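You operate a simulated robot arm through the tools that you are given. There is no shell and no other tool. Be economical: measure what you need, move in short steps, check, and stop when the job is done.

Carry out the task below with a simulated two-armed robot. There is one attempt and no reset: what you move stays moved.

Task
Pair the remote from the control box with the lamp of its number, then try it on and off.
Fine: lay it on the ledge before the lamp, keep the lamp's green key down while you press PAIR; put it back; leave the other remotes.

The check looks at the end state, three seconds after you hand in, the way a careful person would. Anything else that was tipped, shoved, dropped, spilled or broken makes it a failure.

Robot
Two 7-joint arms with two-finger parallel grippers on one trunk, on a base that drives. Base frame: it is fixed to the floor where the robot stands at the start and does not move with it; the origin is under the middle of the robot, x ahead of it, y to its left, z up. Units: mm, degrees, N and s.
The left shoulder is at the start at [70, 134, 1107], the right one opposite. With the tool pointing down near the work surface each hand reaches from about 100 to 600 mm from the robot's upright axis, wherever it stands, measured 20 degrees to its own side. Places, roughly: control box [700, -500, 600]; main switch of the rack [500, -500, 900]; mode key of the first remote [500, -1400, 800]; mode key of the third remote [500, -1000, 800]; off key of the first remote [500, -1400, 800]; off key of the second remote [800, -500, 900]; off key of the third remote [500, -900, 800]; on key of the first remote [500, -1500, 800]; on key of the second remote [800, -600, 900]; on key of the third remote [500, -1000, 800]; pair key of the first remote [500, -1400, 800]; pair key of the third remote [500, -1000, 800]; remote [500, -1500, 750]. Payload 1.57 kg a hand.
Tool frame (each hand has its own): the origin (TCP) lies between the finger pads and is the grasp point; the fingertips stand 30 mm ahead of it; z points along the fingers, y is the line along which they close. Largest opening 80 mm; finger width 17, thickness 12; the body of the gripper, 40 by 82 mm, starts 80 mm behind the TCP.
Orientation is that of the tool frame in the base frame, as a unit quaternion [w, x, y, z]. With the fingers straight down and closing along the base's y, the tool's x points along the base's -x, its y along +y and its z along -z.

Tools
- The arms move only by the tool apply_moves. It takes "left_increments", "right_increments" or both (then of equal length, played together; a hand with none holds still); each is a list of rows, each an object of numbers (a shift or turn left out is 0, a gripper value left out holds the last): "dx", "dy", "dz": the shift along the tool's x, y, z in mm; "ax", "ay", "az": the turn, a rotation vector about the tool's x, y, z in degrees; "fingers": the gripper command, from -1 (shut) to 1 (fully open), values between in proportion. In form: [{"dx": .., "dy": .., "dz": .., "ax": .., "ay": .., "az": .., "fingers": ..}, ...]. A call has 1 to 8 rows; each row is the pose to reach, as a shift and turn from the pose commanded when the call began, along the tool's axes at that moment. Rows are played at 5 a second. More than 50 mm and 8.6 degrees between two rows, or a gripper value outside its range, and nothing of the call is played. A pose out of reach is approached as far as the arm can. The call stops where the force on the tool passes 40 N (or 10 N more than at its start, if that is more) or the arm is blocked; 0.2 s more then pass. Each finger travels about 153 mm/s and halts on what it meets, pressing with about 28 N; the grip force reading is that of the motor and also rises with nothing between the fingers. The clock runs only during rows and for 0.2 s after the last one: add rows that repeat a pose to give the fingers time. It gives the time, the measured TCP pose, the force on the tool (base axes), the opening and the grip force at its end, in the units of the frame above (readings bear some noise), with the torque about the TCP (base axes, N m) and any sound that the robot's microphone picked up.
- Cameras (640 x 400 px; columns grow to the right, rows downward): "scene" is now at [136.5, 17.5, 1339.1]; the picture's right is [0.19, -0.98, 0.00], its down [-0.53, -0.10, -0.84] and it looks along [0.83, 0.16, -0.54] (base axes); focal length 214 px, centre (320, 200). "left" rides on the left gripper at [72, 7, -122] in its tool frame; the picture's right is [-0.09, 1.00, 0.00], its down [-0.84, -0.08, -0.54] and it looks along [-0.54, -0.05, 0.84] (tool axes); focal length 238 px, centre (320, 200). "right" rides on the right gripper at [72, -7, -122] in its tool frame; the picture's right is [0.09, 1.00, 0.00], its down [-0.84, 0.08, -0.54] and it looks along [-0.54, 0.05, 0.84] (tool axes); focal length 238 px, centre (320, 200). There is no depth. A picture from a camera that has moved, and an enlarged one, comes with that camera's place and axes in the base frame and with its lens.
- snapshot(camera): a new picture of that camera. The clock stands still meanwhile.
- move_column(by): slides the trunk up (or, below 0, down) by that many mm; the arms and the scene camera ride with it, the base frame stays. It gives what a move gives, with no picture.
- drive_base(legs): drives the robot by 1 to 6 legs, each [ahead, left, turn to the left] in mm, mm and degrees, along the robot's own axes; the way and the turn of a leg run together, so that a leg with both is an arc; at most 1500 mm and 180 degrees a leg. The arms and the cameras ride along, it lands a little off, and it stops where it bumps. It gives what a move gives.
- aim_head(pan, tilt): turns the head with the scene camera to pan (to the left, within 86 degrees either way) and tilt (down, from -29 to 69), counted from straight ahead of the robot. It gives what a move gives.
- enlarge(camera, box): a new picture of the part [left, top, right, bottom] of that camera's present view, enlarged. The clock stands still meanwhile.
- hand_in(): hands the job in; it is judged then, once.

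Work in short steps. Places have to be worked out from the pictures, the camera data and where the tool is seen: move nearer, look again, correct. Check each grasp and each placing, and mend what went wrong. You have 120 turns and 88 pictures in all, those below and enlarged ones among them. Open the grippers and draw the arms clear of the work before you hand the job in, unless the task says otherwise; then end with one line.

The tools are called as a command line: name --argument value ..., lists and objects as JSON in quotes. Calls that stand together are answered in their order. apply_moves: Moves the arms, as the interface text tells. Its arguments: {"type":"object","properties":{"left_increments":{"type":"array"},"right_increments":{"type":"array"}},"required":[]} The other tools are called the same way: move_column (by) slides the trunk up or down; drive_base (legs) drives the base; aim_head (pan, tilt) turns the head that bears the scene camera; snapshot (camera) takes a picture; enlarge (camera, box) takes an enlarged picture of a part of a camera's view; hand_in () hands the job in.

At the start:

```text
time: 0.0
left_eef_pos: [464.0, 208.2, 1189.4]
left_orientation: [0.0, -0.002, 1.0, 0.0]
left_wrist_force: [0.0, -0.3, 0.1]
left_wrist_torque: [0.03, 0.02, -0.02]
left_width: 79.8
left_finger_force: 0.0
right_eef_pos: [409.4, -184.8, 1220.8]
right_orientation: [0.002, -0.001, 1.0, 0.001]
right_wrist_force: [0.3, 0.0, -0.1]
right_wrist_torque: [0.02, 0.0, -0.01]
right_width: 80.0
right_finger_force: 0.1
trunk travel left (down, up): [-680.0, 260.0]
robot x, y, heading: [3.1, 2.9, -0.1]
head pan, tilt: [11.0, 32.5]
```

scene: 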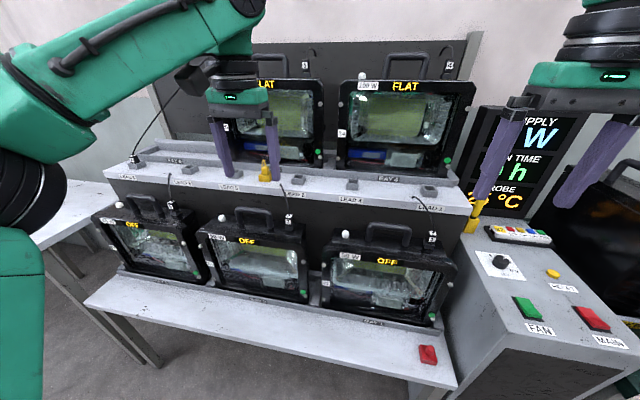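
right: 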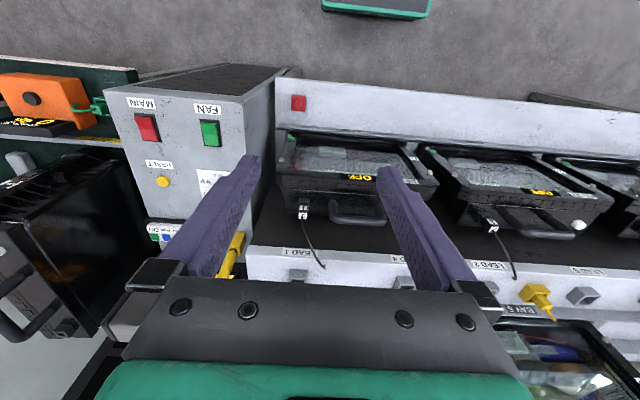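
left: 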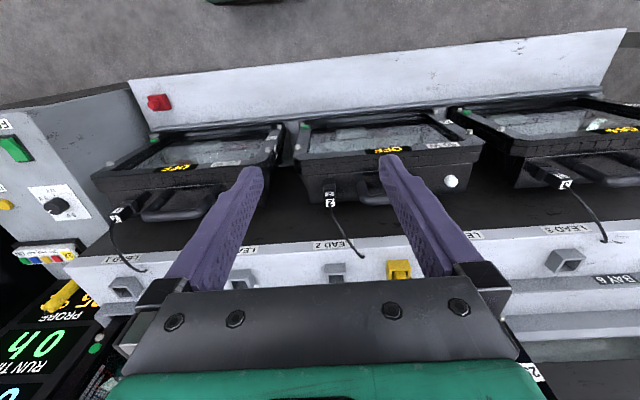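

The remote with coloured keys seems to lie on the control box near (518,234). I enlarge it and the lamps to read the numbers.

enlarge --camera "scene" --box '[440, 200, 640, 325]'

enlarge --camera "scene" --box '[80, 190, 460, 400]'

aim_head --pan -50 --tilt 35

snapshot --camera "scene"

```text
3.20 times, centred on (540, 262) of scene
camera zoom: at [136.5, 17.5, 1339.1], right [0.19, -0.98, 0.0], down [-0.53, -0.1, -0.84], along [0.83, 0.16, -0.54], focal length 686 px, centre (-384, 0)
```

zoom: 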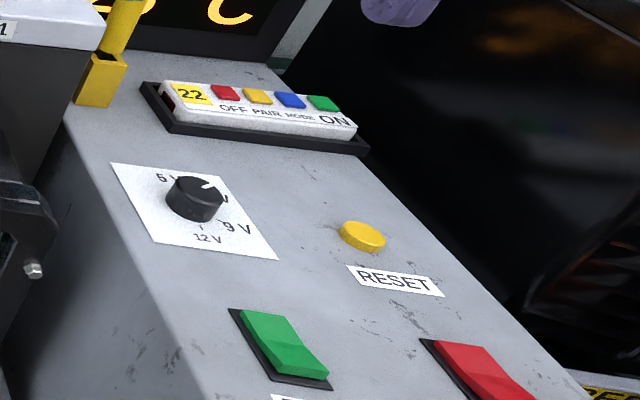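

```text
1.68 times, centred on (270, 295) of scene
camera zoom: at [136.5, 17.5, 1339.1], right [0.19, -0.98, 0.0], down [-0.53, -0.1, -0.84], along [0.83, 0.16, -0.54], focal length 361 px, centre (404, 40)
```

zoom: 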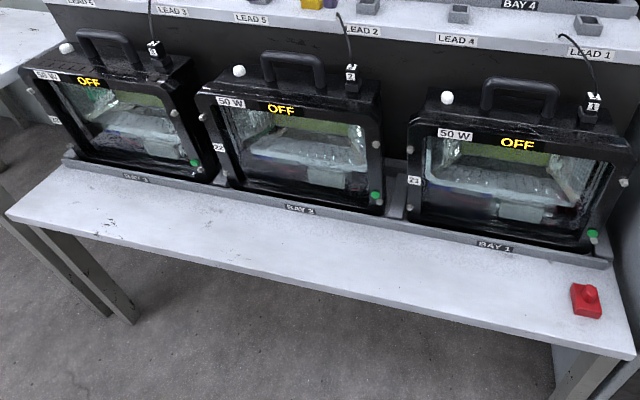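

```text
time: 1.3
left_eef_pos: [464.4, 206.5, 1188.6]
left_orientation: [0.001, -0.001, 1.0, 0.0]
left_wrist_force: [0.0, 0.6, 0.4]
left_wrist_torque: [0.0, 0.0, 0.0]
left_width: 80.1
left_finger_force: 0.0
right_eef_pos: [409.3, -186.6, 1219.9]
right_orientation: [0.002, 0.0, 1.0, 0.001]
right_wrist_force: [-0.6, -0.1, -0.5]
right_wrist_torque: [-0.03, -0.03, 0.02]
right_width: 80.1
right_finger_force: 0.2
trunk travel left (down, up): [-680.0, 260.0]
robot x, y, heading: [0.3, 2.7, -0.1]
head pan, tilt: [-50.0, 35.0]
```

```text
82 pictures are left
camera scene: at [105.5, -67.0, 1335.2], right [-0.77, -0.64, 0.0], down [-0.37, 0.44, -0.82], along [0.53, -0.63, -0.57], focal length 214 px, centre (320, 200)
```

scene: 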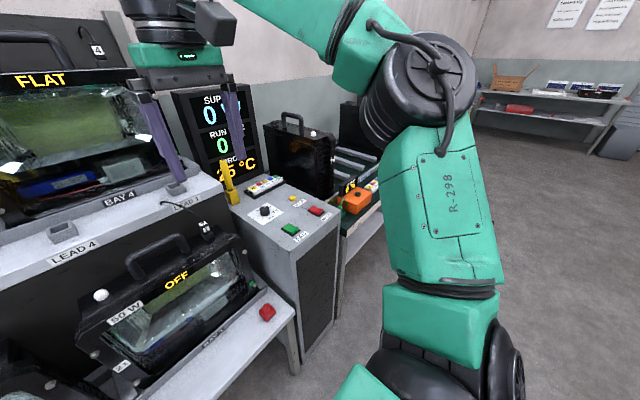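

Remote 22 lies on the control box; the middle lower lamp appears to be 22. I look more closely at that lamp and the ledge.

aim_head --pan 10 --tilt 52

snapshot --camera "scene"

enlarge --camera "scene" --box '[180, 120, 380, 245]'

enlarge --camera "left" --box '[240, 60, 500, 222]'

```text
time: 2.6
left_eef_pos: [464.1, 207.9, 1188.8]
left_orientation: [0.001, -0.001, 1.0, 0.0]
left_wrist_force: [0.9, -0.3, 0.0]
left_wrist_torque: [-0.02, -0.02, -0.01]
left_width: 80.1
left_finger_force: 0.0
right_eef_pos: [409.7, -184.3, 1219.9]
right_orientation: [0.003, 0.0, 1.0, 0.001]
right_wrist_force: [0.2, -1.1, 0.0]
right_wrist_torque: [-0.01, -0.04, 0.01]
right_width: 79.9
right_finger_force: 0.1
trunk travel left (down, up): [-680.0, 260.0]
robot x, y, heading: [-1.7, 2.8, 0.1]
head pan, tilt: [10.0, 52.0]
```

```text
81 pictures are left
camera scene: at [122.8, 13.4, 1310.9], right [0.17, -0.98, 0.0], down [-0.78, -0.14, -0.62], along [0.61, 0.11, -0.79], focal length 214 px, centre (320, 200)
```

scene: 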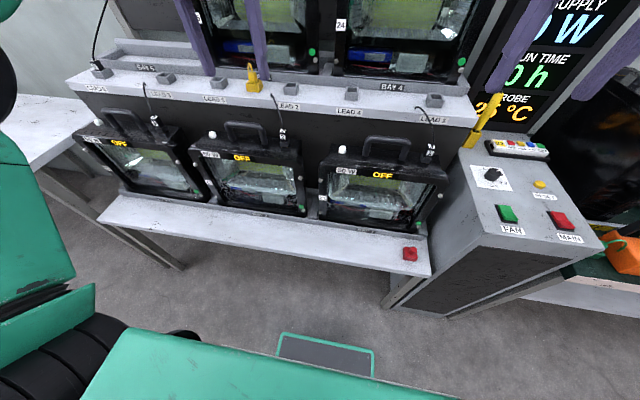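

```text
3.20 times, centred on (280, 182) of scene
camera zoom: at [122.8, 13.4, 1310.9], right [0.17, -0.98, 0.0], down [-0.78, -0.14, -0.62], along [0.61, 0.11, -0.79], focal length 686 px, centre (448, 256)
```

zoom: 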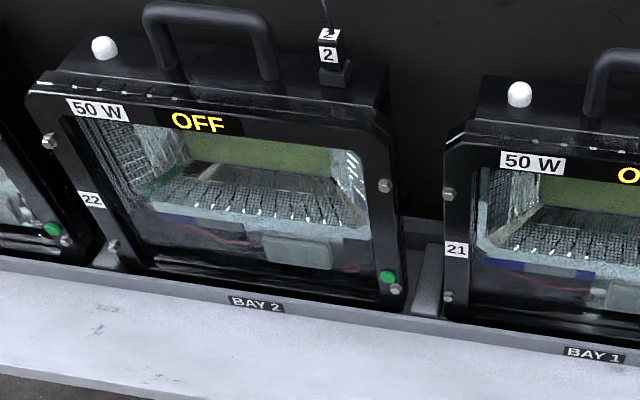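

```text
2.46 times, centred on (370, 141) of left
camera zoom: at [393.0, 213.1, 1311.3], right [0.09, 1.0, 0.0], down [0.84, -0.08, 0.54], along [0.54, -0.05, -0.84], focal length 587 px, centre (197, 345)
```

zoom: 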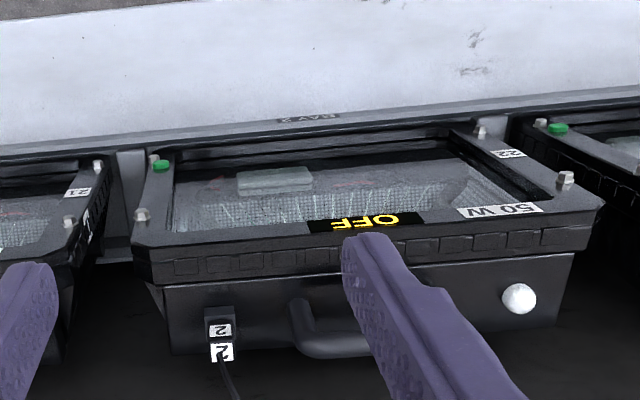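

Lamp 22 is in bay 2 with its green key near [565,160,684]. The remote is near [755,-495,890], out of reach, so I drive toward the control box and look.

drive_base --legs '[[0, -330, 0], [90, 0, 0]]'

aim_head --pan -10 --tilt 60

snapshot --camera "scene"

snapshot --camera "right"

```text
time: 5.5
left_eef_pos: [555.4, -125.8, 1189.6]
left_orientation: [0.0, -0.001, 1.0, 0.0]
left_wrist_force: [-0.6, -0.2, -0.1]
left_wrist_torque: [0.05, 0.0, 0.0]
left_width: 80.1
left_finger_force: 0.2
right_eef_pos: [496.9, -517.9, 1222.4]
right_orientation: [0.003, 0.001, 1.0, 0.0]
right_wrist_force: [0.0, 0.7, -0.3]
right_wrist_torque: [0.03, 0.0, 0.02]
right_width: 80.2
right_finger_force: 0.0
trunk travel left (down, up): [-680.0, 260.0]
robot x, y, heading: [90.0, -332.9, -0.2]
head pan, tilt: [10.0, 52.0]
```

```text
time: 6.3
left_eef_pos: [556.0, -125.4, 1188.8]
left_orientation: [0.0, -0.001, 1.0, 0.001]
left_wrist_force: [-0.1, -0.2, 0.5]
left_wrist_torque: [0.0, 0.0, -0.05]
left_width: 79.9
left_finger_force: 0.0
right_eef_pos: [502.3, -517.9, 1220.7]
right_orientation: [0.001, 0.0, 1.0, 0.001]
right_wrist_force: [0.1, -0.7, 0.1]
right_wrist_torque: [0.01, 0.01, 0.0]
right_width: 79.7
right_finger_force: 0.1
trunk travel left (down, up): [-680.0, 260.0]
robot x, y, heading: [96.3, -332.4, 0.0]
head pan, tilt: [-10.0, 60.0]
```

```text
78 pictures are left
camera scene: at [206.7, -343.3, 1300.9], right [-0.17, -0.98, 0.0], down [-0.85, 0.15, -0.5], along [0.49, -0.09, -0.87], focal length 214 px, centre (320, 200)
```

scene: 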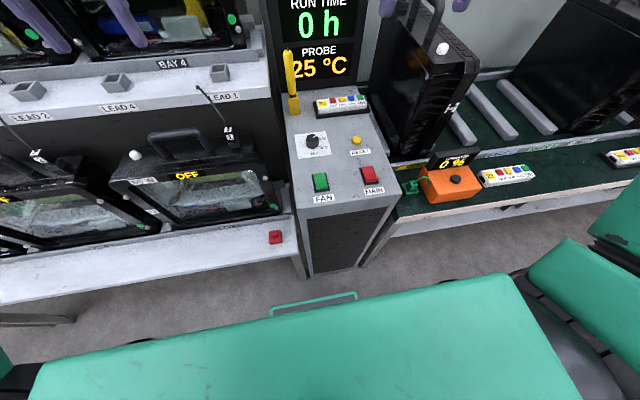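

```text
77 pictures are left
camera right: at [428.0, -524.8, 1341.8], right [-0.09, 1.0, 0.0], down [0.84, 0.08, 0.54], along [0.54, 0.05, -0.84], focal length 238 px, centre (320, 200)
```

right: 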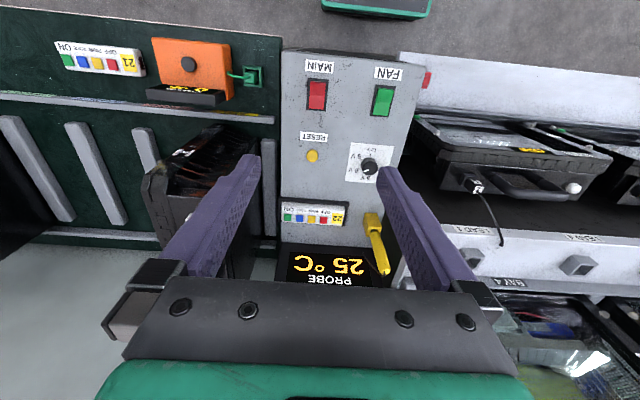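

The remote's centre triangulates to about [763,-509,882] on a top sloping ~13°; box front is at x≈440. I edge 50 mm closer and start yawing the right tool so that it closes across the remote's short side.

drive_base --legs '[[50, 0, 0]]'

apply_moves --right_increments '[{"az": -8.5}, {"az": -17}, {"az": -25.5}, {"az": -34}, {"az": -42.5}, {"az": -51}, {"az": -59.5}, {"az": -67.5}]'

```text
time: 7.3
left_eef_pos: [600.3, -124.7, 1192.4]
left_orientation: [0.003, 0.0, 1.0, 0.001]
left_wrist_force: [-0.1, 0.7, -0.6]
left_wrist_torque: [-0.01, -0.04, 0.01]
left_width: 80.2
left_finger_force: 0.0
right_eef_pos: [543.7, -517.6, 1223.5]
right_orientation: [0.005, -0.001, 1.0, 0.001]
right_wrist_force: [-0.6, -0.2, 0.4]
right_wrist_torque: [0.01, -0.04, -0.01]
right_width: 80.1
right_finger_force: 0.1
trunk travel left (down, up): [-680.0, 260.0]
robot x, y, heading: [140.0, -332.1, 0.0]
head pan, tilt: [-10.0, 60.0]
```

```text
time: 9.1
left_eef_pos: [605.1, -124.4, 1188.4]
left_orientation: [0.0, -0.001, 1.0, -0.001]
left_wrist_force: [0.9, 0.1, -0.1]
left_wrist_torque: [0.01, 0.01, 0.0]
left_width: 80.1
left_finger_force: 0.0
right_eef_pos: [428.9, -408.2, 1140.4]
right_orientation: [0.003, -0.556, 0.831, 0.0]
right_wrist_force: [0.4, 0.6, -0.3]
right_wrist_torque: [-0.01, -0.01, 0.02]
right_width: 80.1
right_finger_force: 0.2
right hand out of reach, approached as far as the arm can: row 2, 3, 4, 5, 6, 7, 8
trunk travel left (down, up): [-680.0, 260.0]
robot x, y, heading: [141.8, -331.6, 0.1]
head pan, tilt: [-10.0, 60.0]
```

The high hand pose limits reach, so I lower the right hand relative to the shoulder and finish the yaw.

apply_moves --right_increments '[{"dz": 45, "az": -4}, {"dz": 90, "az": -10}, {"dz": 130, "az": -16}, {"dz": 170, "az": -22}]'

```text
time: 10.1
left_eef_pos: [605.7, -124.9, 1189.5]
left_orientation: [0.0, -0.001, 1.0, 0.0]
left_wrist_force: [0.1, -0.3, 0.1]
left_wrist_torque: [0.01, -0.01, 0.01]
left_width: 79.8
left_finger_force: 0.1
right_eef_pos: [354.0, -368.2, 962.1]
right_orientation: [0.004, -0.702, 0.713, -0.004]
right_wrist_force: [0.5, 0.8, -0.4]
right_wrist_torque: [0.0, -0.05, 0.04]
right_width: 80.0
right_finger_force: 0.0
right hand out of reach, approached as far as the arm can: row 1, 2, 3, 4
trunk travel left (down, up): [-680.0, 260.0]
robot x, y, heading: [140.8, -329.6, 0.1]
head pan, tilt: [-10.0, 60.0]
```

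The arm is drifting inward at this yaw; I test whether it can extend forward from here.

apply_moves --right_increments '[{"dy": -40}, {"dy": -80}, {"dy": -120}, {"dy": -160}]'

```text
time: 11.1
left_eef_pos: [605.0, -125.3, 1189.0]
left_orientation: [0.0, -0.001, 1.0, 0.001]
left_wrist_force: [-0.2, 0.6, -0.4]
left_wrist_torque: [0.02, 0.03, 0.01]
left_width: 79.9
left_finger_force: 0.3
right_eef_pos: [354.7, -365.1, 962.8]
right_orientation: [0.004, -0.702, 0.712, -0.002]
right_wrist_force: [-1.0, -1.0, 0.0]
right_wrist_torque: [0.0, 0.02, -0.06]
right_width: 80.1
right_finger_force: 0.1
right hand out of reach, approached as far as the arm can: row 1, 2, 3, 4
trunk travel left (down, up): [-680.0, 260.0]
robot x, y, heading: [141.8, -331.5, 0.0]
head pan, tilt: [-10.0, 60.0]
```

That yaw is blocked by a joint limit, so I rotate the other way (camera to the left side).

apply_moves --right_increments '[{"az": 8.5}, {"az": 17}, {"az": 25.5}, {"az": 34}, {"az": 42.5}, {"az": 51}, {"az": 59.5}, {"az": 68}]'

apply_moves --right_increments '[{"az": 8.5}, {"az": 17}, {"az": 25.5}, {"az": 34}, {"az": 42.5}, {"az": 51}, {"az": 59.5}, {"az": 68}]'

apply_moves --right_increments '[{"az": 8.5}, {"az": 17}, {"az": 25.5}, {"az": 34}, {"az": 44}]'

```text
time: 12.9
left_eef_pos: [605.2, -125.7, 1189.0]
left_orientation: [0.001, 0.0, 1.0, 0.001]
left_wrist_force: [-0.6, -1.1, -0.2]
left_wrist_torque: [0.03, 0.03, 0.01]
left_width: 80.1
left_finger_force: 0.1
right_eef_pos: [355.9, -367.4, 964.0]
right_orientation: [0.005, -0.189, 0.982, 0.0]
right_wrist_force: [33.6, -19.7, -0.4]
right_wrist_torque: [2.66, 4.62, 3.0]
right_width: 80.1
right_finger_force: 0.1
trunk travel left (down, up): [-680.0, 260.0]
robot x, y, heading: [140.0, -333.8, 0.1]
head pan, tilt: [-10.0, 60.0]
```

```text
time: 13.1
left_eef_pos: [604.3, -125.5, 1189.6]
left_orientation: [0.0, -0.002, 1.0, 0.001]
left_wrist_force: [0.4, 0.3, -1.0]
left_wrist_torque: [-0.01, -0.01, 0.03]
left_width: 79.7
left_finger_force: 0.1
right_eef_pos: [358.2, -368.5, 963.7]
right_orientation: [0.005, -0.181, 0.984, -0.001]
right_wrist_force: [3.4, 2.0, -1.3]
right_wrist_torque: [-0.21, 0.34, -0.02]
right_width: 80.0
right_finger_force: 0.1
trunk travel left (down, up): [-680.0, 260.0]
robot x, y, heading: [139.2, -332.2, -0.3]
head pan, tilt: [-10.0, 60.0]
stopped in row 1 (right hand): the force on the tool passed its limit at 67 N (the readings are from after the stop); the commanded pose is now the measured one
```

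```text
refused: row 5 steps farther than a row can; nothing moved
```

The hand bumped something (67 N), perhaps the robot itself. I look.

snapshot --camera "scene"

snapshot --camera "right"

```text
76 pictures are left
camera scene: at [255.0, -343.2, 1300.9], right [-0.17, -0.98, 0.0], down [-0.85, 0.15, -0.5], along [0.49, -0.09, -0.87], focal length 214 px, centre (320, 200)
```

scene: 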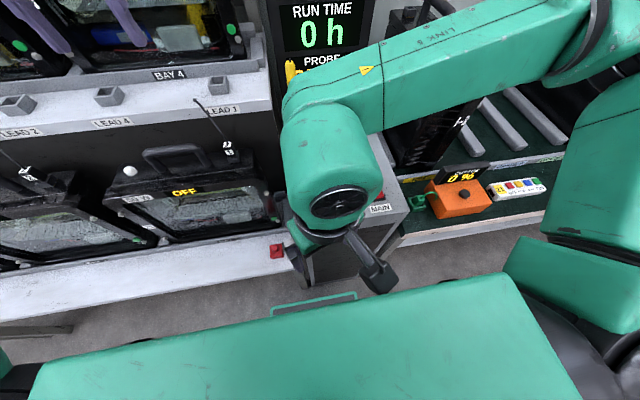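

```text
75 pictures are left
camera right: at [290.3, -399.9, 1084.5], right [-0.44, 0.9, 0.0], down [0.75, 0.37, 0.55], along [0.5, 0.24, -0.83], focal length 238 px, centre (320, 200)
```

right: 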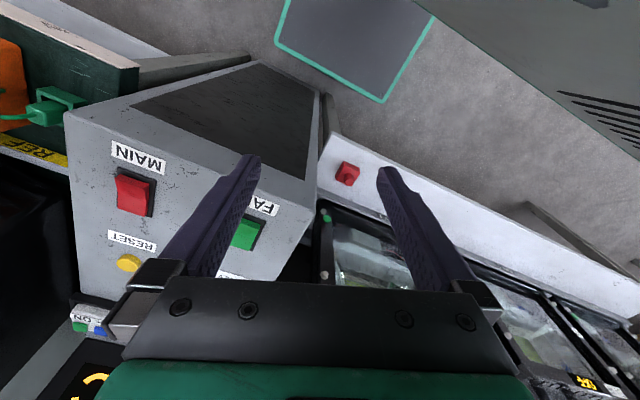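

It was the robot's own trunk beside the hand, nothing outside. I move the hand forward and up away from it.

apply_moves --right_increments '[{"dx": -30, "dy": -15, "dz": -20}, {"dx": -60, "dy": -45, "dz": -40}, {"dx": -85, "dy": -75, "dz": -60}, {"dx": -115, "dy": -110, "dz": -75}, {"dx": -142, "dy": -145, "dz": -86}]'

apply_moves --right_increments '[{"az": 8.5}, {"az": 17}, {"az": 25.5}, {"az": 34}, {"az": 42.5}, {"az": 51}, {"az": 59.5}, {"az": 68}]'

```text
time: 14.3
left_eef_pos: [606.3, -125.8, 1188.6]
left_orientation: [0.0, -0.001, 1.0, 0.0]
left_wrist_force: [0.2, -0.2, -0.6]
left_wrist_torque: [0.0, 0.03, -0.02]
left_width: 80.1
left_finger_force: 0.1
right_eef_pos: [538.3, -453.1, 1049.7]
right_orientation: [0.005, -0.182, 0.983, 0.0]
right_wrist_force: [0.4, 0.4, -0.2]
right_wrist_torque: [-0.02, -0.02, 0.01]
right_width: 80.1
right_finger_force: 0.1
trunk travel left (down, up): [-680.0, 260.0]
robot x, y, heading: [136.8, -333.5, -0.5]
head pan, tilt: [-10.0, 60.0]
```

```text
time: 16.1
left_eef_pos: [605.5, -124.9, 1188.9]
left_orientation: [0.0, -0.001, 1.0, 0.0]
left_wrist_force: [-1.3, 0.4, -0.3]
left_wrist_torque: [-0.02, -0.03, 0.0]
left_width: 80.1
left_finger_force: 0.1
right_eef_pos: [540.1, -451.4, 1050.1]
right_orientation: [0.004, 0.401, 0.916, 0.003]
right_wrist_force: [0.3, 0.1, -0.4]
right_wrist_torque: [0.01, -0.01, -0.03]
right_width: 79.9
right_finger_force: 0.0
trunk travel left (down, up): [-680.0, 260.0]
robot x, y, heading: [141.9, -330.1, 0.0]
head pan, tilt: [-10.0, 60.0]
```

That direction works. I finish the yaw (another 42°).

apply_moves --right_increments '[{"az": 8.5}, {"az": 17}, {"az": 25.5}, {"az": 34}, {"az": 42}]'

move_column --by 80

apply_moves --right_increments '[{"dy": 40, "dx": -10}, {"dy": 80, "dx": -20}, {"dy": 120, "dx": -30}, {"dy": 160, "dx": -40, "dz": 20}, {"dy": 195, "dx": -50, "dz": 40}]'

snapshot --camera "right"

```text
time: 17.3
left_eef_pos: [604.5, -125.2, 1189.5]
left_orientation: [-0.001, -0.001, 1.0, -0.001]
left_wrist_force: [0.5, -0.1, 0.5]
left_wrist_torque: [0.01, 0.03, 0.02]
left_width: 80.1
left_finger_force: 0.1
right_eef_pos: [539.7, -451.5, 1051.0]
right_orientation: [0.005, 0.702, 0.713, 0.003]
right_wrist_force: [-0.2, 0.4, -0.4]
right_wrist_torque: [-0.04, -0.03, 0.01]
right_width: 80.0
right_finger_force: 0.0
trunk travel left (down, up): [-680.0, 260.0]
robot x, y, heading: [138.1, -331.2, 0.0]
head pan, tilt: [-10.0, 60.0]
```

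```text
time: 18.5
left_eef_pos: [604.3, -125.4, 1268.9]
left_orientation: [0.0, -0.001, 1.0, 0.0]
left_wrist_force: [0.4, 0.3, -0.4]
left_wrist_torque: [-0.02, -0.02, 0.0]
left_width: 79.9
left_finger_force: 0.1
right_eef_pos: [541.3, -452.7, 1131.7]
right_orientation: [0.004, 0.702, 0.712, 0.004]
right_wrist_force: [0.3, 1.1, -0.6]
right_wrist_torque: [0.02, -0.02, 0.01]
right_width: 80.0
right_finger_force: 0.2
trunk travel left (down, up): [-760.0, 180.0]
robot x, y, heading: [140.1, -330.8, 0.1]
head pan, tilt: [-10.0, 60.0]
```

```text
time: 19.7
left_eef_pos: [605.5, -125.6, 1268.0]
left_orientation: [0.0, -0.001, 1.0, 0.001]
left_wrist_force: [0.2, -0.1, -0.2]
left_wrist_torque: [0.0, 0.02, 0.0]
left_width: 80.0
left_finger_force: 0.0
right_eef_pos: [682.4, -527.2, 1083.7]
right_orientation: [0.004, 0.701, 0.713, 0.005]
right_wrist_force: [-0.6, 0.6, 0.2]
right_wrist_torque: [0.03, -0.01, 0.02]
right_width: 79.7
right_finger_force: 0.1
right hand out of reach, approached as far as the arm can: row 3, 4, 5
trunk travel left (down, up): [-760.0, 180.0]
robot x, y, heading: [143.4, -334.3, 0.2]
head pan, tilt: [-10.0, 60.0]
```

```text
74 pictures are left
camera right: at [672.6, -456.4, 1205.6], right [0.99, 0.11, 0.01], down [0.09, -0.84, 0.54], along [0.07, -0.54, -0.84], focal length 238 px, centre (320, 200)
```

right: 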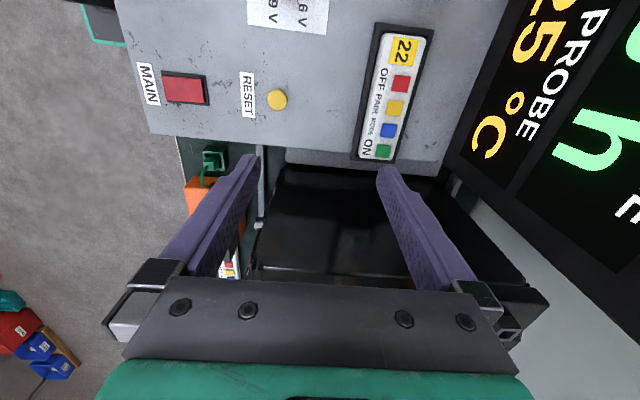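

The remote lies along y at about [773,-506,885] in a shallow tray. I lower the hand with a 13° forward pitch and see how far it reaches.

apply_moves --right_increments '[{"dz": 30, "ax": -5}, {"dz": 60, "ax": -10}, {"dz": 90, "ax": -14}]'

```text
time: 20.5
left_eef_pos: [605.1, -124.8, 1268.4]
left_orientation: [-0.001, -0.001, 1.0, 0.0]
left_wrist_force: [-0.4, 0.0, 0.3]
left_wrist_torque: [-0.01, 0.01, -0.02]
left_width: 79.9
left_finger_force: 0.0
right_eef_pos: [680.4, -525.6, 995.7]
right_orientation: [0.088, 0.696, 0.707, 0.091]
right_wrist_force: [-0.6, -0.2, -0.5]
right_wrist_torque: [-0.03, 0.01, -0.04]
right_width: 79.9
right_finger_force: 0.1
trunk travel left (down, up): [-760.0, 180.0]
robot x, y, heading: [143.3, -330.4, -0.1]
head pan, tilt: [-10.0, 60.0]
```

The pitch is right. I move forward over the remote at this height.

apply_moves --right_increments '[{"dx": 7, "dy": 26, "dz": 7}, {"dx": 14, "dy": 52, "dz": 14}, {"dx": 20, "dy": 77, "dz": 20}]'

snapshot --camera "right"

```text
time: 21.3
left_eef_pos: [604.4, -125.2, 1269.8]
left_orientation: [0.001, -0.001, 1.0, 0.0]
left_wrist_force: [-0.6, 0.6, -0.3]
left_wrist_torque: [0.0, 0.02, 0.02]
left_width: 80.1
left_finger_force: 0.0
right_eef_pos: [723.5, -520.6, 1002.3]
right_orientation: [0.089, 0.695, 0.708, 0.091]
right_wrist_force: [0.2, 0.3, 0.9]
right_wrist_torque: [-0.01, -0.01, 0.01]
right_width: 79.9
right_finger_force: 0.0
right hand out of reach, approached as far as the arm can: row 2, 3
trunk travel left (down, up): [-760.0, 180.0]
robot x, y, heading: [141.8, -332.7, -0.1]
head pan, tilt: [-10.0, 60.0]
```

```text
73 pictures are left
camera right: at [684.2, -449.9, 1118.6], right [0.96, 0.11, 0.25], down [-0.05, -0.84, 0.54], along [0.27, -0.53, -0.8], focal length 238 px, centre (320, 200)
```

right: 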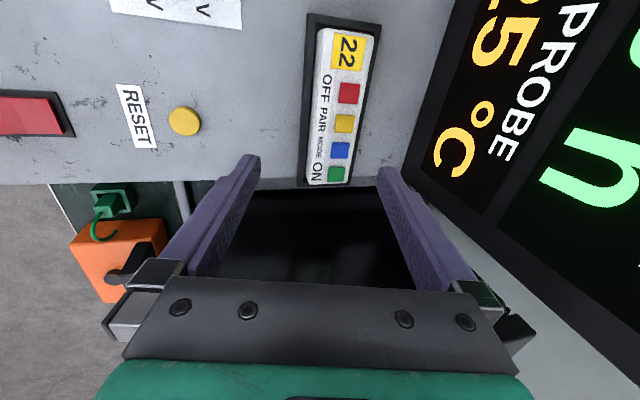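

I get within about 45 mm. I drive 25 mm more (gap to box front still ≥ 20 mm by my estimate) and then lower.

drive_base --legs '[[24, 0, 0]]'

apply_moves --right_increments '[{"dy": -10, "dz": 30, "dx": 7}, {"dy": -14, "dz": 55, "dx": 14}]'

apply_moves --right_increments '[{"dy": 20, "dz": 5, "ax": -3}, {"dy": 40, "dz": 10, "ax": -6}]'

```text
time: 22.1
left_eef_pos: [622.5, -123.8, 1272.5]
left_orientation: [0.002, -0.001, 1.0, 0.0]
left_wrist_force: [0.0, -0.2, -0.1]
left_wrist_torque: [-0.02, -0.07, 0.01]
left_width: 79.9
left_finger_force: 0.1
right_eef_pos: [743.8, -520.8, 1005.0]
right_orientation: [0.09, 0.695, 0.707, 0.092]
right_wrist_force: [-0.1, 1.5, 0.1]
right_wrist_torque: [0.0, -0.03, 0.02]
right_width: 79.7
right_finger_force: 0.2
trunk travel left (down, up): [-760.0, 180.0]
robot x, y, heading: [163.4, -335.2, -0.0]
head pan, tilt: [-10.0, 60.0]
```

```text
time: 22.7
left_eef_pos: [626.5, -125.0, 1270.3]
left_orientation: [0.001, -0.001, 1.0, 0.001]
left_wrist_force: [0.0, 0.5, 0.9]
left_wrist_torque: [0.01, -0.05, 0.01]
left_width: 80.0
left_finger_force: 0.0
right_eef_pos: [731.0, -517.4, 952.9]
right_orientation: [0.09, 0.695, 0.707, 0.094]
right_wrist_force: [0.0, 0.5, -0.3]
right_wrist_torque: [-0.01, 0.0, 0.03]
right_width: 80.1
right_finger_force: 0.0
right hand out of reach, approached as far as the arm can: row 1, 2
trunk travel left (down, up): [-760.0, 180.0]
robot x, y, heading: [167.2, -329.8, 0.2]
head pan, tilt: [-10.0, 60.0]
```

```text
time: 23.3
left_eef_pos: [628.2, -124.7, 1269.6]
left_orientation: [0.001, -0.001, 1.0, -0.001]
left_wrist_force: [-0.5, -0.6, -0.7]
left_wrist_torque: [0.03, -0.03, -0.01]
left_width: 80.0
left_finger_force: 0.0
right_eef_pos: [757.2, -525.5, 958.0]
right_orientation: [0.126, 0.69, 0.701, 0.129]
right_wrist_force: [0.6, 0.2, -0.8]
right_wrist_torque: [0.0, -0.02, 0.03]
right_width: 80.1
right_finger_force: 0.0
right hand out of reach, approached as far as the arm can: row 1, 2
trunk travel left (down, up): [-760.0, 180.0]
robot x, y, heading: [164.4, -331.3, 0.0]
head pan, tilt: [-10.0, 60.0]
```

Reach shrinks when lowering, so the shoulder is too high: I'll lower the trunk instead. First a look at alignment.

move_column --by -25

snapshot --camera "right"

aim_head --pan -20 --tilt 40

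snapshot --camera "scene"

```text
time: 24.0
left_eef_pos: [629.3, -125.4, 1244.7]
left_orientation: [0.001, 0.0, 1.0, 0.001]
left_wrist_force: [-0.7, -0.2, 0.6]
left_wrist_torque: [0.0, 0.04, -0.01]
left_width: 80.2
left_finger_force: 0.1
right_eef_pos: [757.7, -524.7, 934.8]
right_orientation: [0.125, 0.689, 0.702, 0.128]
right_wrist_force: [-0.1, 0.0, 0.2]
right_wrist_torque: [0.06, 0.0, -0.01]
right_width: 79.8
right_finger_force: 0.1
trunk travel left (down, up): [-735.0, 205.0]
robot x, y, heading: [164.4, -331.4, 0.2]
head pan, tilt: [-10.0, 60.0]
```

```text
72 pictures are left
camera right: at [705.8, -455.0, 1046.2], right [0.93, 0.11, 0.35], down [-0.1, -0.84, 0.53], along [0.35, -0.53, -0.77], focal length 238 px, centre (320, 200)
```

right: 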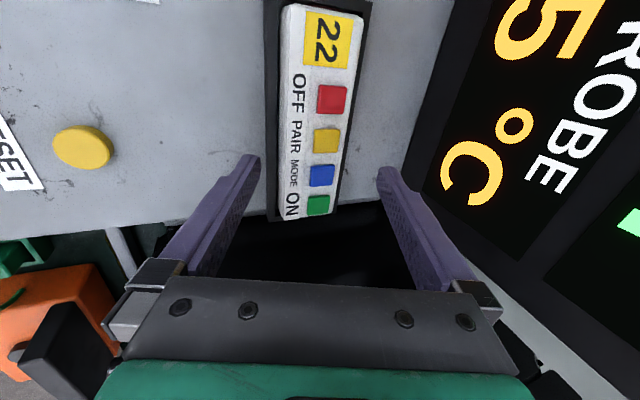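

```text
time: 24.8
left_eef_pos: [628.8, -124.3, 1245.2]
left_orientation: [0.001, -0.001, 1.0, 0.0]
left_wrist_force: [-0.5, 1.3, 0.5]
left_wrist_torque: [-0.01, 0.01, 0.05]
left_width: 79.9
left_finger_force: 0.1
right_eef_pos: [756.7, -526.3, 934.6]
right_orientation: [0.125, 0.69, 0.702, 0.129]
right_wrist_force: [-0.7, -0.2, 0.5]
right_wrist_torque: [0.04, 0.02, -0.02]
right_width: 79.9
right_finger_force: 0.2
trunk travel left (down, up): [-735.0, 205.0]
robot x, y, heading: [164.7, -334.7, 0.1]
head pan, tilt: [-20.0, 40.0]
```

```text
71 pictures are left
camera scene: at [293.4, -360.5, 1382.6], right [-0.34, -0.94, 0.0], down [-0.6, 0.22, -0.77], along [0.72, -0.26, -0.64], focal length 214 px, centre (320, 200)
```

scene: 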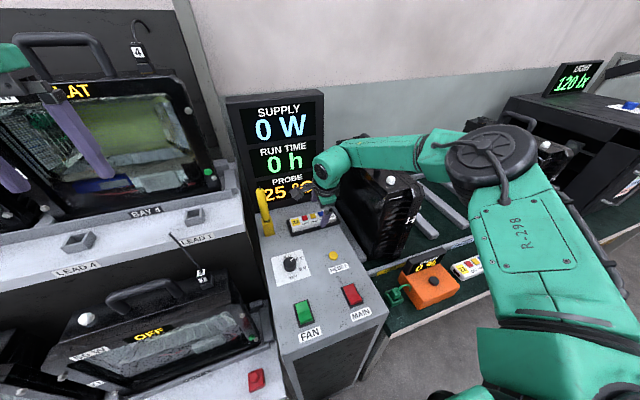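

I want to see the tray rim height against the remote before lowering.

enlarge --camera "scene" --box '[270, 190, 350, 240]'

enlarge --camera "right" --box '[220, 0, 420, 240]'

```text
8.00 times, centred on (310, 215) of scene
camera zoom: at [293.4, -360.5, 1382.6], right [-0.34, -0.94, 0.0], down [-0.6, 0.22, -0.77], along [0.72, -0.26, -0.64], focal length 1716 px, centre (400, 80)
```

zoom: 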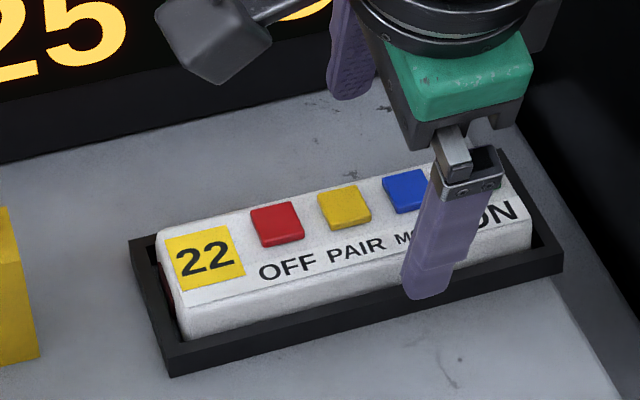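

```text
1.67 times, centred on (320, 120) of right
camera zoom: at [705.8, -455.0, 1046.2], right [0.93, 0.11, 0.35], down [-0.1, -0.84, 0.53], along [0.35, -0.53, -0.77], focal length 397 px, centre (320, 333)
```

zoom: 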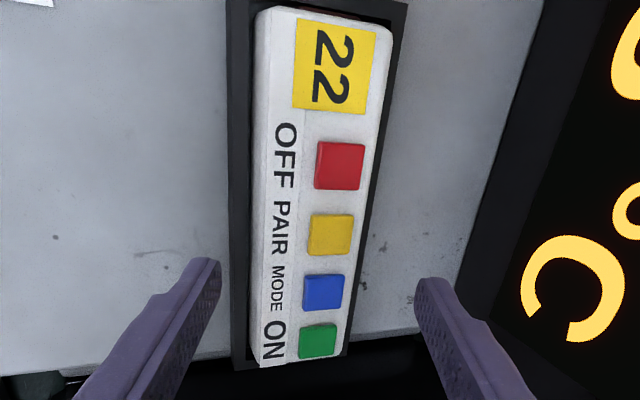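

The tray has a low rim with the remote standing above it. Fingers are nearly centred (remote ~5 mm to the near side); I adjust and descend 15 mm by the trunk.

apply_moves --right_increments '[{"dx": 6, "dy": -2}, {"dx": 12, "dy": -4}]'

move_column --by -15

enlarge --camera "right" --box '[220, 0, 420, 240]'

enlarge --camera "scene" --box '[270, 190, 350, 240]'

```text
time: 25.4
left_eef_pos: [628.0, -123.5, 1243.2]
left_orientation: [0.001, -0.001, 1.0, 0.0]
left_wrist_force: [-0.9, -0.2, -0.3]
left_wrist_torque: [-0.01, 0.0, 0.02]
left_width: 79.9
left_finger_force: 0.1
right_eef_pos: [751.9, -514.4, 933.8]
right_orientation: [0.125, 0.69, 0.701, 0.131]
right_wrist_force: [0.4, -0.8, 0.0]
right_wrist_torque: [-0.02, 0.01, 0.0]
right_width: 80.0
right_finger_force: 0.1
trunk travel left (down, up): [-735.0, 205.0]
robot x, y, heading: [164.5, -332.4, 0.2]
head pan, tilt: [-20.0, 40.0]
```

```text
time: 26.1
left_eef_pos: [629.3, -125.0, 1229.8]
left_orientation: [0.0, -0.001, 1.0, -0.001]
left_wrist_force: [-0.6, 0.3, 0.5]
left_wrist_torque: [-0.01, -0.03, -0.02]
left_width: 80.2
left_finger_force: 0.0
right_eef_pos: [751.5, -514.3, 919.0]
right_orientation: [0.127, 0.689, 0.701, 0.13]
right_wrist_force: [-0.3, 0.5, -0.8]
right_wrist_torque: [0.02, -0.01, -0.04]
right_width: 79.9
right_finger_force: 0.0
trunk travel left (down, up): [-720.0, 220.0]
robot x, y, heading: [164.4, -333.1, 0.2]
head pan, tilt: [-20.0, 40.0]
```

```text
1.67 times, centred on (320, 120) of right
camera zoom: at [700.0, -444.1, 1030.9], right [0.93, 0.11, 0.35], down [-0.1, -0.84, 0.53], along [0.35, -0.53, -0.77], focal length 397 px, centre (320, 333)
```

zoom: 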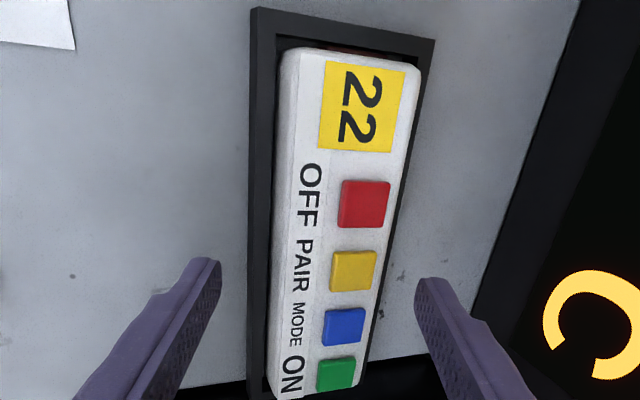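

```text
8.00 times, centred on (310, 215) of scene
camera zoom: at [293.7, -360.6, 1367.6], right [-0.34, -0.94, 0.0], down [-0.6, 0.22, -0.77], along [0.72, -0.26, -0.64], focal length 1716 px, centre (400, 80)
```

zoom: 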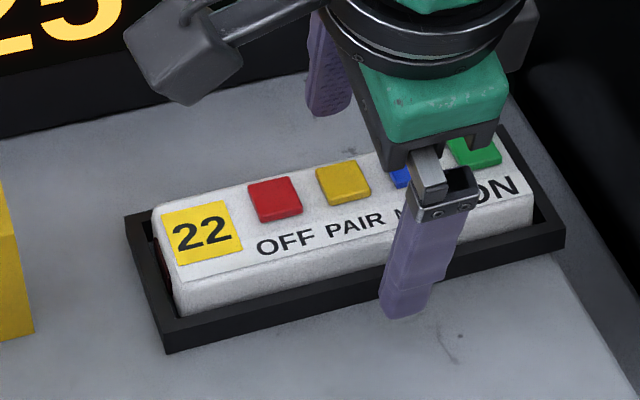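

Now centred well. I descend 8 mm and close partly to compare finger height with remote and rim.

move_column --by -8

apply_moves --right_increments '[{"dy": 2, "fingers": 0.6}, {"dy": 2, "fingers": 0.6}]'

enlarge --camera "scene" --box '[270, 190, 350, 240]'

enlarge --camera "right" --box '[220, 0, 420, 240]'

```text
time: 26.6
left_eef_pos: [628.8, -124.8, 1220.4]
left_orientation: [-0.001, -0.002, 1.0, 0.001]
left_wrist_force: [-0.5, 0.0, -0.5]
left_wrist_torque: [0.02, 0.02, 0.0]
left_width: 80.0
left_finger_force: 0.0
right_eef_pos: [751.9, -515.6, 911.0]
right_orientation: [0.125, 0.69, 0.702, 0.128]
right_wrist_force: [-0.6, 0.3, 0.2]
right_wrist_torque: [0.01, 0.03, 0.01]
right_width: 80.0
right_finger_force: 0.0
trunk travel left (down, up): [-712.0, 228.0]
robot x, y, heading: [163.1, -331.4, 0.2]
head pan, tilt: [-20.0, 40.0]
```

```text
time: 27.2
left_eef_pos: [629.2, -124.7, 1222.6]
left_orientation: [0.001, 0.0, 1.0, 0.0]
left_wrist_force: [-0.2, -0.5, 0.0]
left_wrist_torque: [-0.02, -0.02, 0.0]
left_width: 79.6
left_finger_force: 0.1
right_eef_pos: [753.0, -515.3, 911.1]
right_orientation: [0.126, 0.69, 0.701, 0.13]
right_wrist_force: [-0.9, -0.3, 1.2]
right_wrist_torque: [0.01, -0.01, 0.0]
right_width: 64.2
right_finger_force: 0.0
trunk travel left (down, up): [-712.0, 228.0]
robot x, y, heading: [163.4, -332.1, -0.1]
head pan, tilt: [-20.0, 40.0]
```

```text
8.00 times, centred on (310, 215) of scene
camera zoom: at [293.5, -360.6, 1359.7], right [-0.34, -0.94, 0.0], down [-0.6, 0.22, -0.77], along [0.72, -0.26, -0.64], focal length 1716 px, centre (400, 80)
```

zoom: 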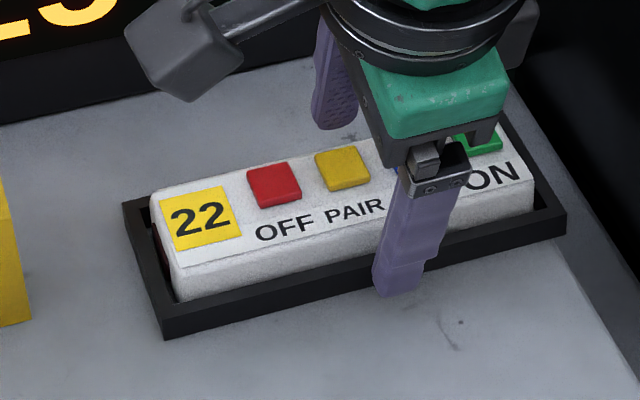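

```text
1.67 times, centred on (320, 120) of right
camera zoom: at [700.6, -444.6, 1023.9], right [0.93, 0.11, 0.35], down [-0.11, -0.84, 0.53], along [0.36, -0.53, -0.77], focal length 397 px, centre (320, 333)
```

zoom: 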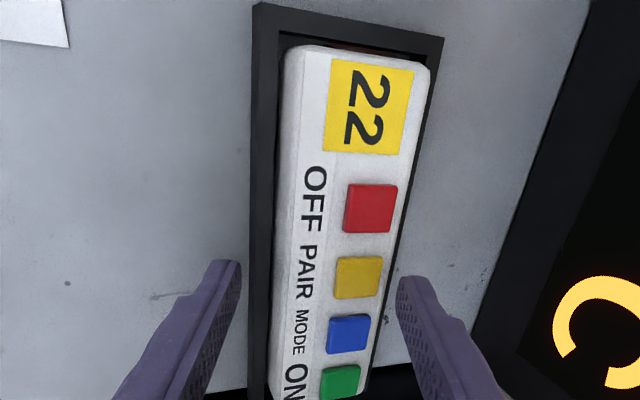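

The near fingertip is beside the rim (rim top ≈ 880, tip ≈ 872), and the tool is ~8° steeper-pitched than the surface. I raise 15 mm, reduce pitch by 8° and shift forward.

move_column --by 15

apply_moves --right_increments '[{"dy": 5, "ax": 4, "fingers": 0.8}, {"dy": 11, "ax": 8, "fingers": 0.8}]'

```text
time: 27.9
left_eef_pos: [627.9, -125.7, 1236.0]
left_orientation: [0.001, 0.0, 1.0, 0.0]
left_wrist_force: [0.5, 0.2, -0.3]
left_wrist_torque: [0.01, -0.01, 0.02]
left_width: 79.7
left_finger_force: 0.0
right_eef_pos: [751.8, -514.3, 927.2]
right_orientation: [0.125, 0.69, 0.702, 0.129]
right_wrist_force: [0.5, 0.7, -0.1]
right_wrist_torque: [0.01, 0.0, 0.0]
right_width: 64.0
right_finger_force: 0.1
trunk travel left (down, up): [-727.0, 213.0]
robot x, y, heading: [163.0, -337.3, 0.1]
head pan, tilt: [-20.0, 40.0]
```

```text
time: 28.5
left_eef_pos: [629.4, -124.9, 1236.0]
left_orientation: [0.001, -0.001, 1.0, 0.0]
left_wrist_force: [-0.1, 0.0, 0.4]
left_wrist_torque: [-0.02, -0.01, -0.01]
left_width: 80.2
left_finger_force: 0.0
right_eef_pos: [737.8, -526.4, 940.0]
right_orientation: [0.076, 0.697, 0.708, 0.081]
right_wrist_force: [0.5, 0.4, -0.1]
right_wrist_torque: [0.01, 0.0, -0.02]
right_width: 72.0
right_finger_force: 0.1
right hand out of reach, approached as far as the arm can: row 1, 2
trunk travel left (down, up): [-727.0, 213.0]
robot x, y, heading: [165.1, -332.5, 0.1]
head pan, tilt: [-20.0, 40.0]
```

I'm ~30 mm short at this pitch. I check the gap between base and box by looking steeply down.

aim_head --pan 0 --tilt 69

snapshot --camera "scene"

```text
time: 29.4
left_eef_pos: [629.1, -125.5, 1236.4]
left_orientation: [0.001, -0.001, 1.0, 0.0]
left_wrist_force: [1.2, 0.3, 0.8]
left_wrist_torque: [0.01, 0.0, 0.0]
left_width: 79.9
left_finger_force: 0.1
right_eef_pos: [738.8, -527.2, 939.9]
right_orientation: [0.077, 0.697, 0.708, 0.082]
right_wrist_force: [0.1, -0.6, 0.2]
right_wrist_torque: [-0.02, 0.01, 0.0]
right_width: 72.0
right_finger_force: 0.0
trunk travel left (down, up): [-727.0, 213.0]
robot x, y, heading: [160.9, -333.7, -0.0]
head pan, tilt: [0.0, 68.8]
```

```text
64 pictures are left
camera scene: at [269.6, -331.6, 1338.6], right [0.0, -1.0, 0.0], down [-0.93, 0.0, -0.36], along [0.36, 0.0, -0.93], focal length 214 px, centre (320, 200)
```

scene: 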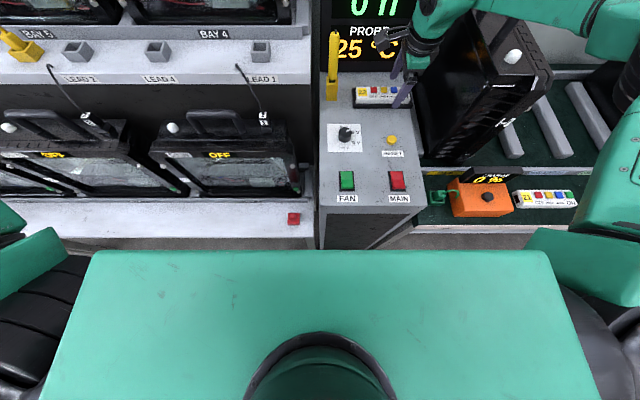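

The base isn't visible, so I don't drive further. Reach is better with the shoulder lower, so I raise the hand on the arm and lower the trunk by the same amount.

apply_moves --right_increments '[{"dz": -35, "ax": -1}, {"dz": -70, "ax": -2}, {"dz": -100, "ax": -3, "fingers": 1}]'

move_column --by -85

```text
time: 30.2
left_eef_pos: [628.6, -124.6, 1237.1]
left_orientation: [0.0, -0.001, 1.0, 0.0]
left_wrist_force: [-0.4, 0.3, 0.1]
left_wrist_torque: [0.01, 0.01, 0.0]
left_width: 80.0
left_finger_force: 0.0
right_eef_pos: [715.7, -526.8, 1037.6]
right_orientation: [0.096, 0.694, 0.706, 0.099]
right_wrist_force: [0.4, -0.1, 0.9]
right_wrist_torque: [0.03, 0.02, -0.02]
right_width: 79.9
right_finger_force: 0.0
trunk travel left (down, up): [-727.0, 213.0]
robot x, y, heading: [168.0, -333.0, 0.1]
head pan, tilt: [0.0, 68.8]
```

```text
time: 31.4
left_eef_pos: [629.3, -124.5, 1150.9]
left_orientation: [0.001, -0.001, 1.0, 0.0]
left_wrist_force: [0.2, 0.8, 0.5]
left_wrist_torque: [-0.01, 0.0, 0.01]
left_width: 80.1
left_finger_force: 0.0
right_eef_pos: [715.0, -526.5, 952.3]
right_orientation: [0.094, 0.695, 0.706, 0.1]
right_wrist_force: [-0.1, 0.0, 1.1]
right_wrist_torque: [-0.02, -0.03, 0.0]
right_width: 79.7
right_finger_force: 0.1
trunk travel left (down, up): [-642.0, 298.0]
robot x, y, heading: [167.0, -336.1, -0.2]
head pan, tilt: [0.0, 68.8]
```

Now forward to over the remote.

apply_moves --right_increments '[{"dy": 20, "dz": 10, "dx": 6}, {"dy": 43, "dz": 24, "dx": 13}]'

enlarge --camera "right" --box '[220, 0, 420, 240]'

```text
time: 32.0
left_eef_pos: [629.5, -125.0, 1150.8]
left_orientation: [0.0, -0.001, 1.0, 0.0]
left_wrist_force: [-0.7, 0.3, -0.6]
left_wrist_torque: [0.02, 0.01, -0.01]
left_width: 80.1
left_finger_force: 0.0
right_eef_pos: [760.4, -517.0, 940.3]
right_orientation: [0.095, 0.695, 0.706, 0.101]
right_wrist_force: [0.3, 0.6, -0.6]
right_wrist_torque: [-0.02, -0.03, 0.03]
right_width: 79.9
right_finger_force: 0.0
right hand out of reach, approached as far as the arm can: row 2
trunk travel left (down, up): [-642.0, 298.0]
robot x, y, heading: [164.4, -330.6, 0.1]
head pan, tilt: [0.0, 68.8]
```

```text
1.67 times, centred on (320, 120) of right
camera zoom: at [717.7, -446.4, 1055.3], right [0.96, 0.11, 0.27], down [-0.06, -0.84, 0.54], along [0.29, -0.53, -0.8], focal length 397 px, centre (320, 333)
```

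zoom: 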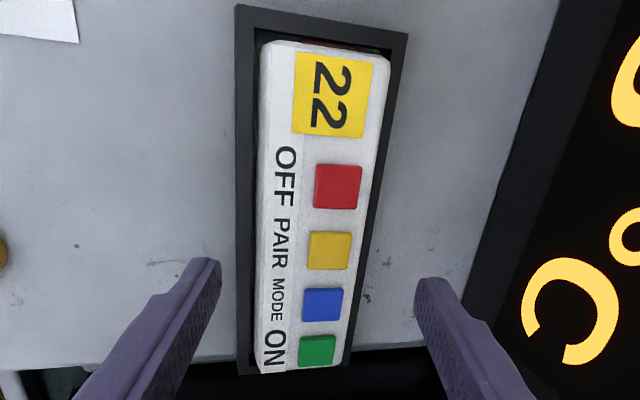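

Well centred now. I descend 18 mm by the trunk, which should put the near fingertip just above the rim.

move_column --by -18

enlarge --camera "right" --box '[220, 0, 420, 240]'

aim_head --pan -20 --tilt 40

enlarge --camera "scene" --box '[270, 190, 350, 240]'

```text
time: 32.7
left_eef_pos: [627.4, -124.1, 1133.3]
left_orientation: [0.001, -0.001, 1.0, 0.0]
left_wrist_force: [-0.6, 0.8, 0.8]
left_wrist_torque: [0.0, 0.01, 0.03]
left_width: 80.1
left_finger_force: 0.0
right_eef_pos: [758.6, -517.2, 922.2]
right_orientation: [0.096, 0.694, 0.706, 0.102]
right_wrist_force: [-1.4, -0.9, 0.3]
right_wrist_torque: [-0.01, 0.02, 0.02]
right_width: 80.0
right_finger_force: 0.2
trunk travel left (down, up): [-624.0, 316.0]
robot x, y, heading: [166.4, -332.5, 0.1]
head pan, tilt: [0.0, 68.8]
```

```text
1.67 times, centred on (320, 120) of right
camera zoom: at [716.0, -446.0, 1038.4], right [0.96, 0.11, 0.28], down [-0.06, -0.84, 0.54], along [0.29, -0.53, -0.8], focal length 397 px, centre (320, 333)
```

zoom: 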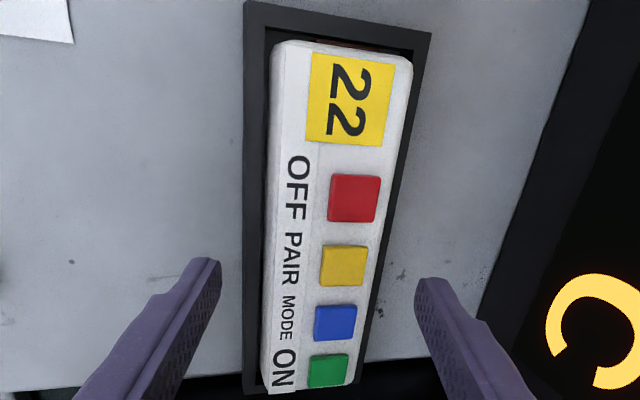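

```text
time: 33.6
left_eef_pos: [629.8, -123.8, 1132.9]
left_orientation: [0.001, -0.001, 1.0, 0.0]
left_wrist_force: [0.5, 0.5, -0.1]
left_wrist_torque: [-0.02, 0.03, 0.01]
left_width: 80.0
left_finger_force: 0.0
right_eef_pos: [758.6, -516.1, 922.7]
right_orientation: [0.095, 0.694, 0.706, 0.101]
right_wrist_force: [0.0, -1.5, -0.5]
right_wrist_torque: [0.0, 0.0, 0.0]
right_width: 80.3
right_finger_force: 0.1
trunk travel left (down, up): [-624.0, 316.0]
robot x, y, heading: [166.9, -331.1, 0.1]
head pan, tilt: [-20.0, 40.0]
```

```text
8.00 times, centred on (310, 215) of scene
camera zoom: at [293.6, -360.5, 1271.6], right [-0.34, -0.94, 0.0], down [-0.61, 0.22, -0.77], along [0.72, -0.26, -0.64], focal length 1716 px, centre (400, 80)
```

zoom: 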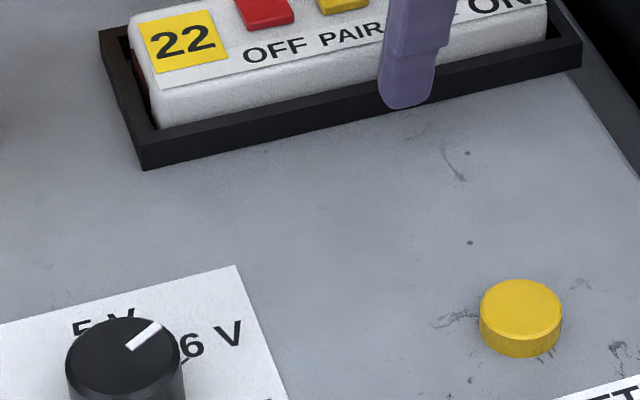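

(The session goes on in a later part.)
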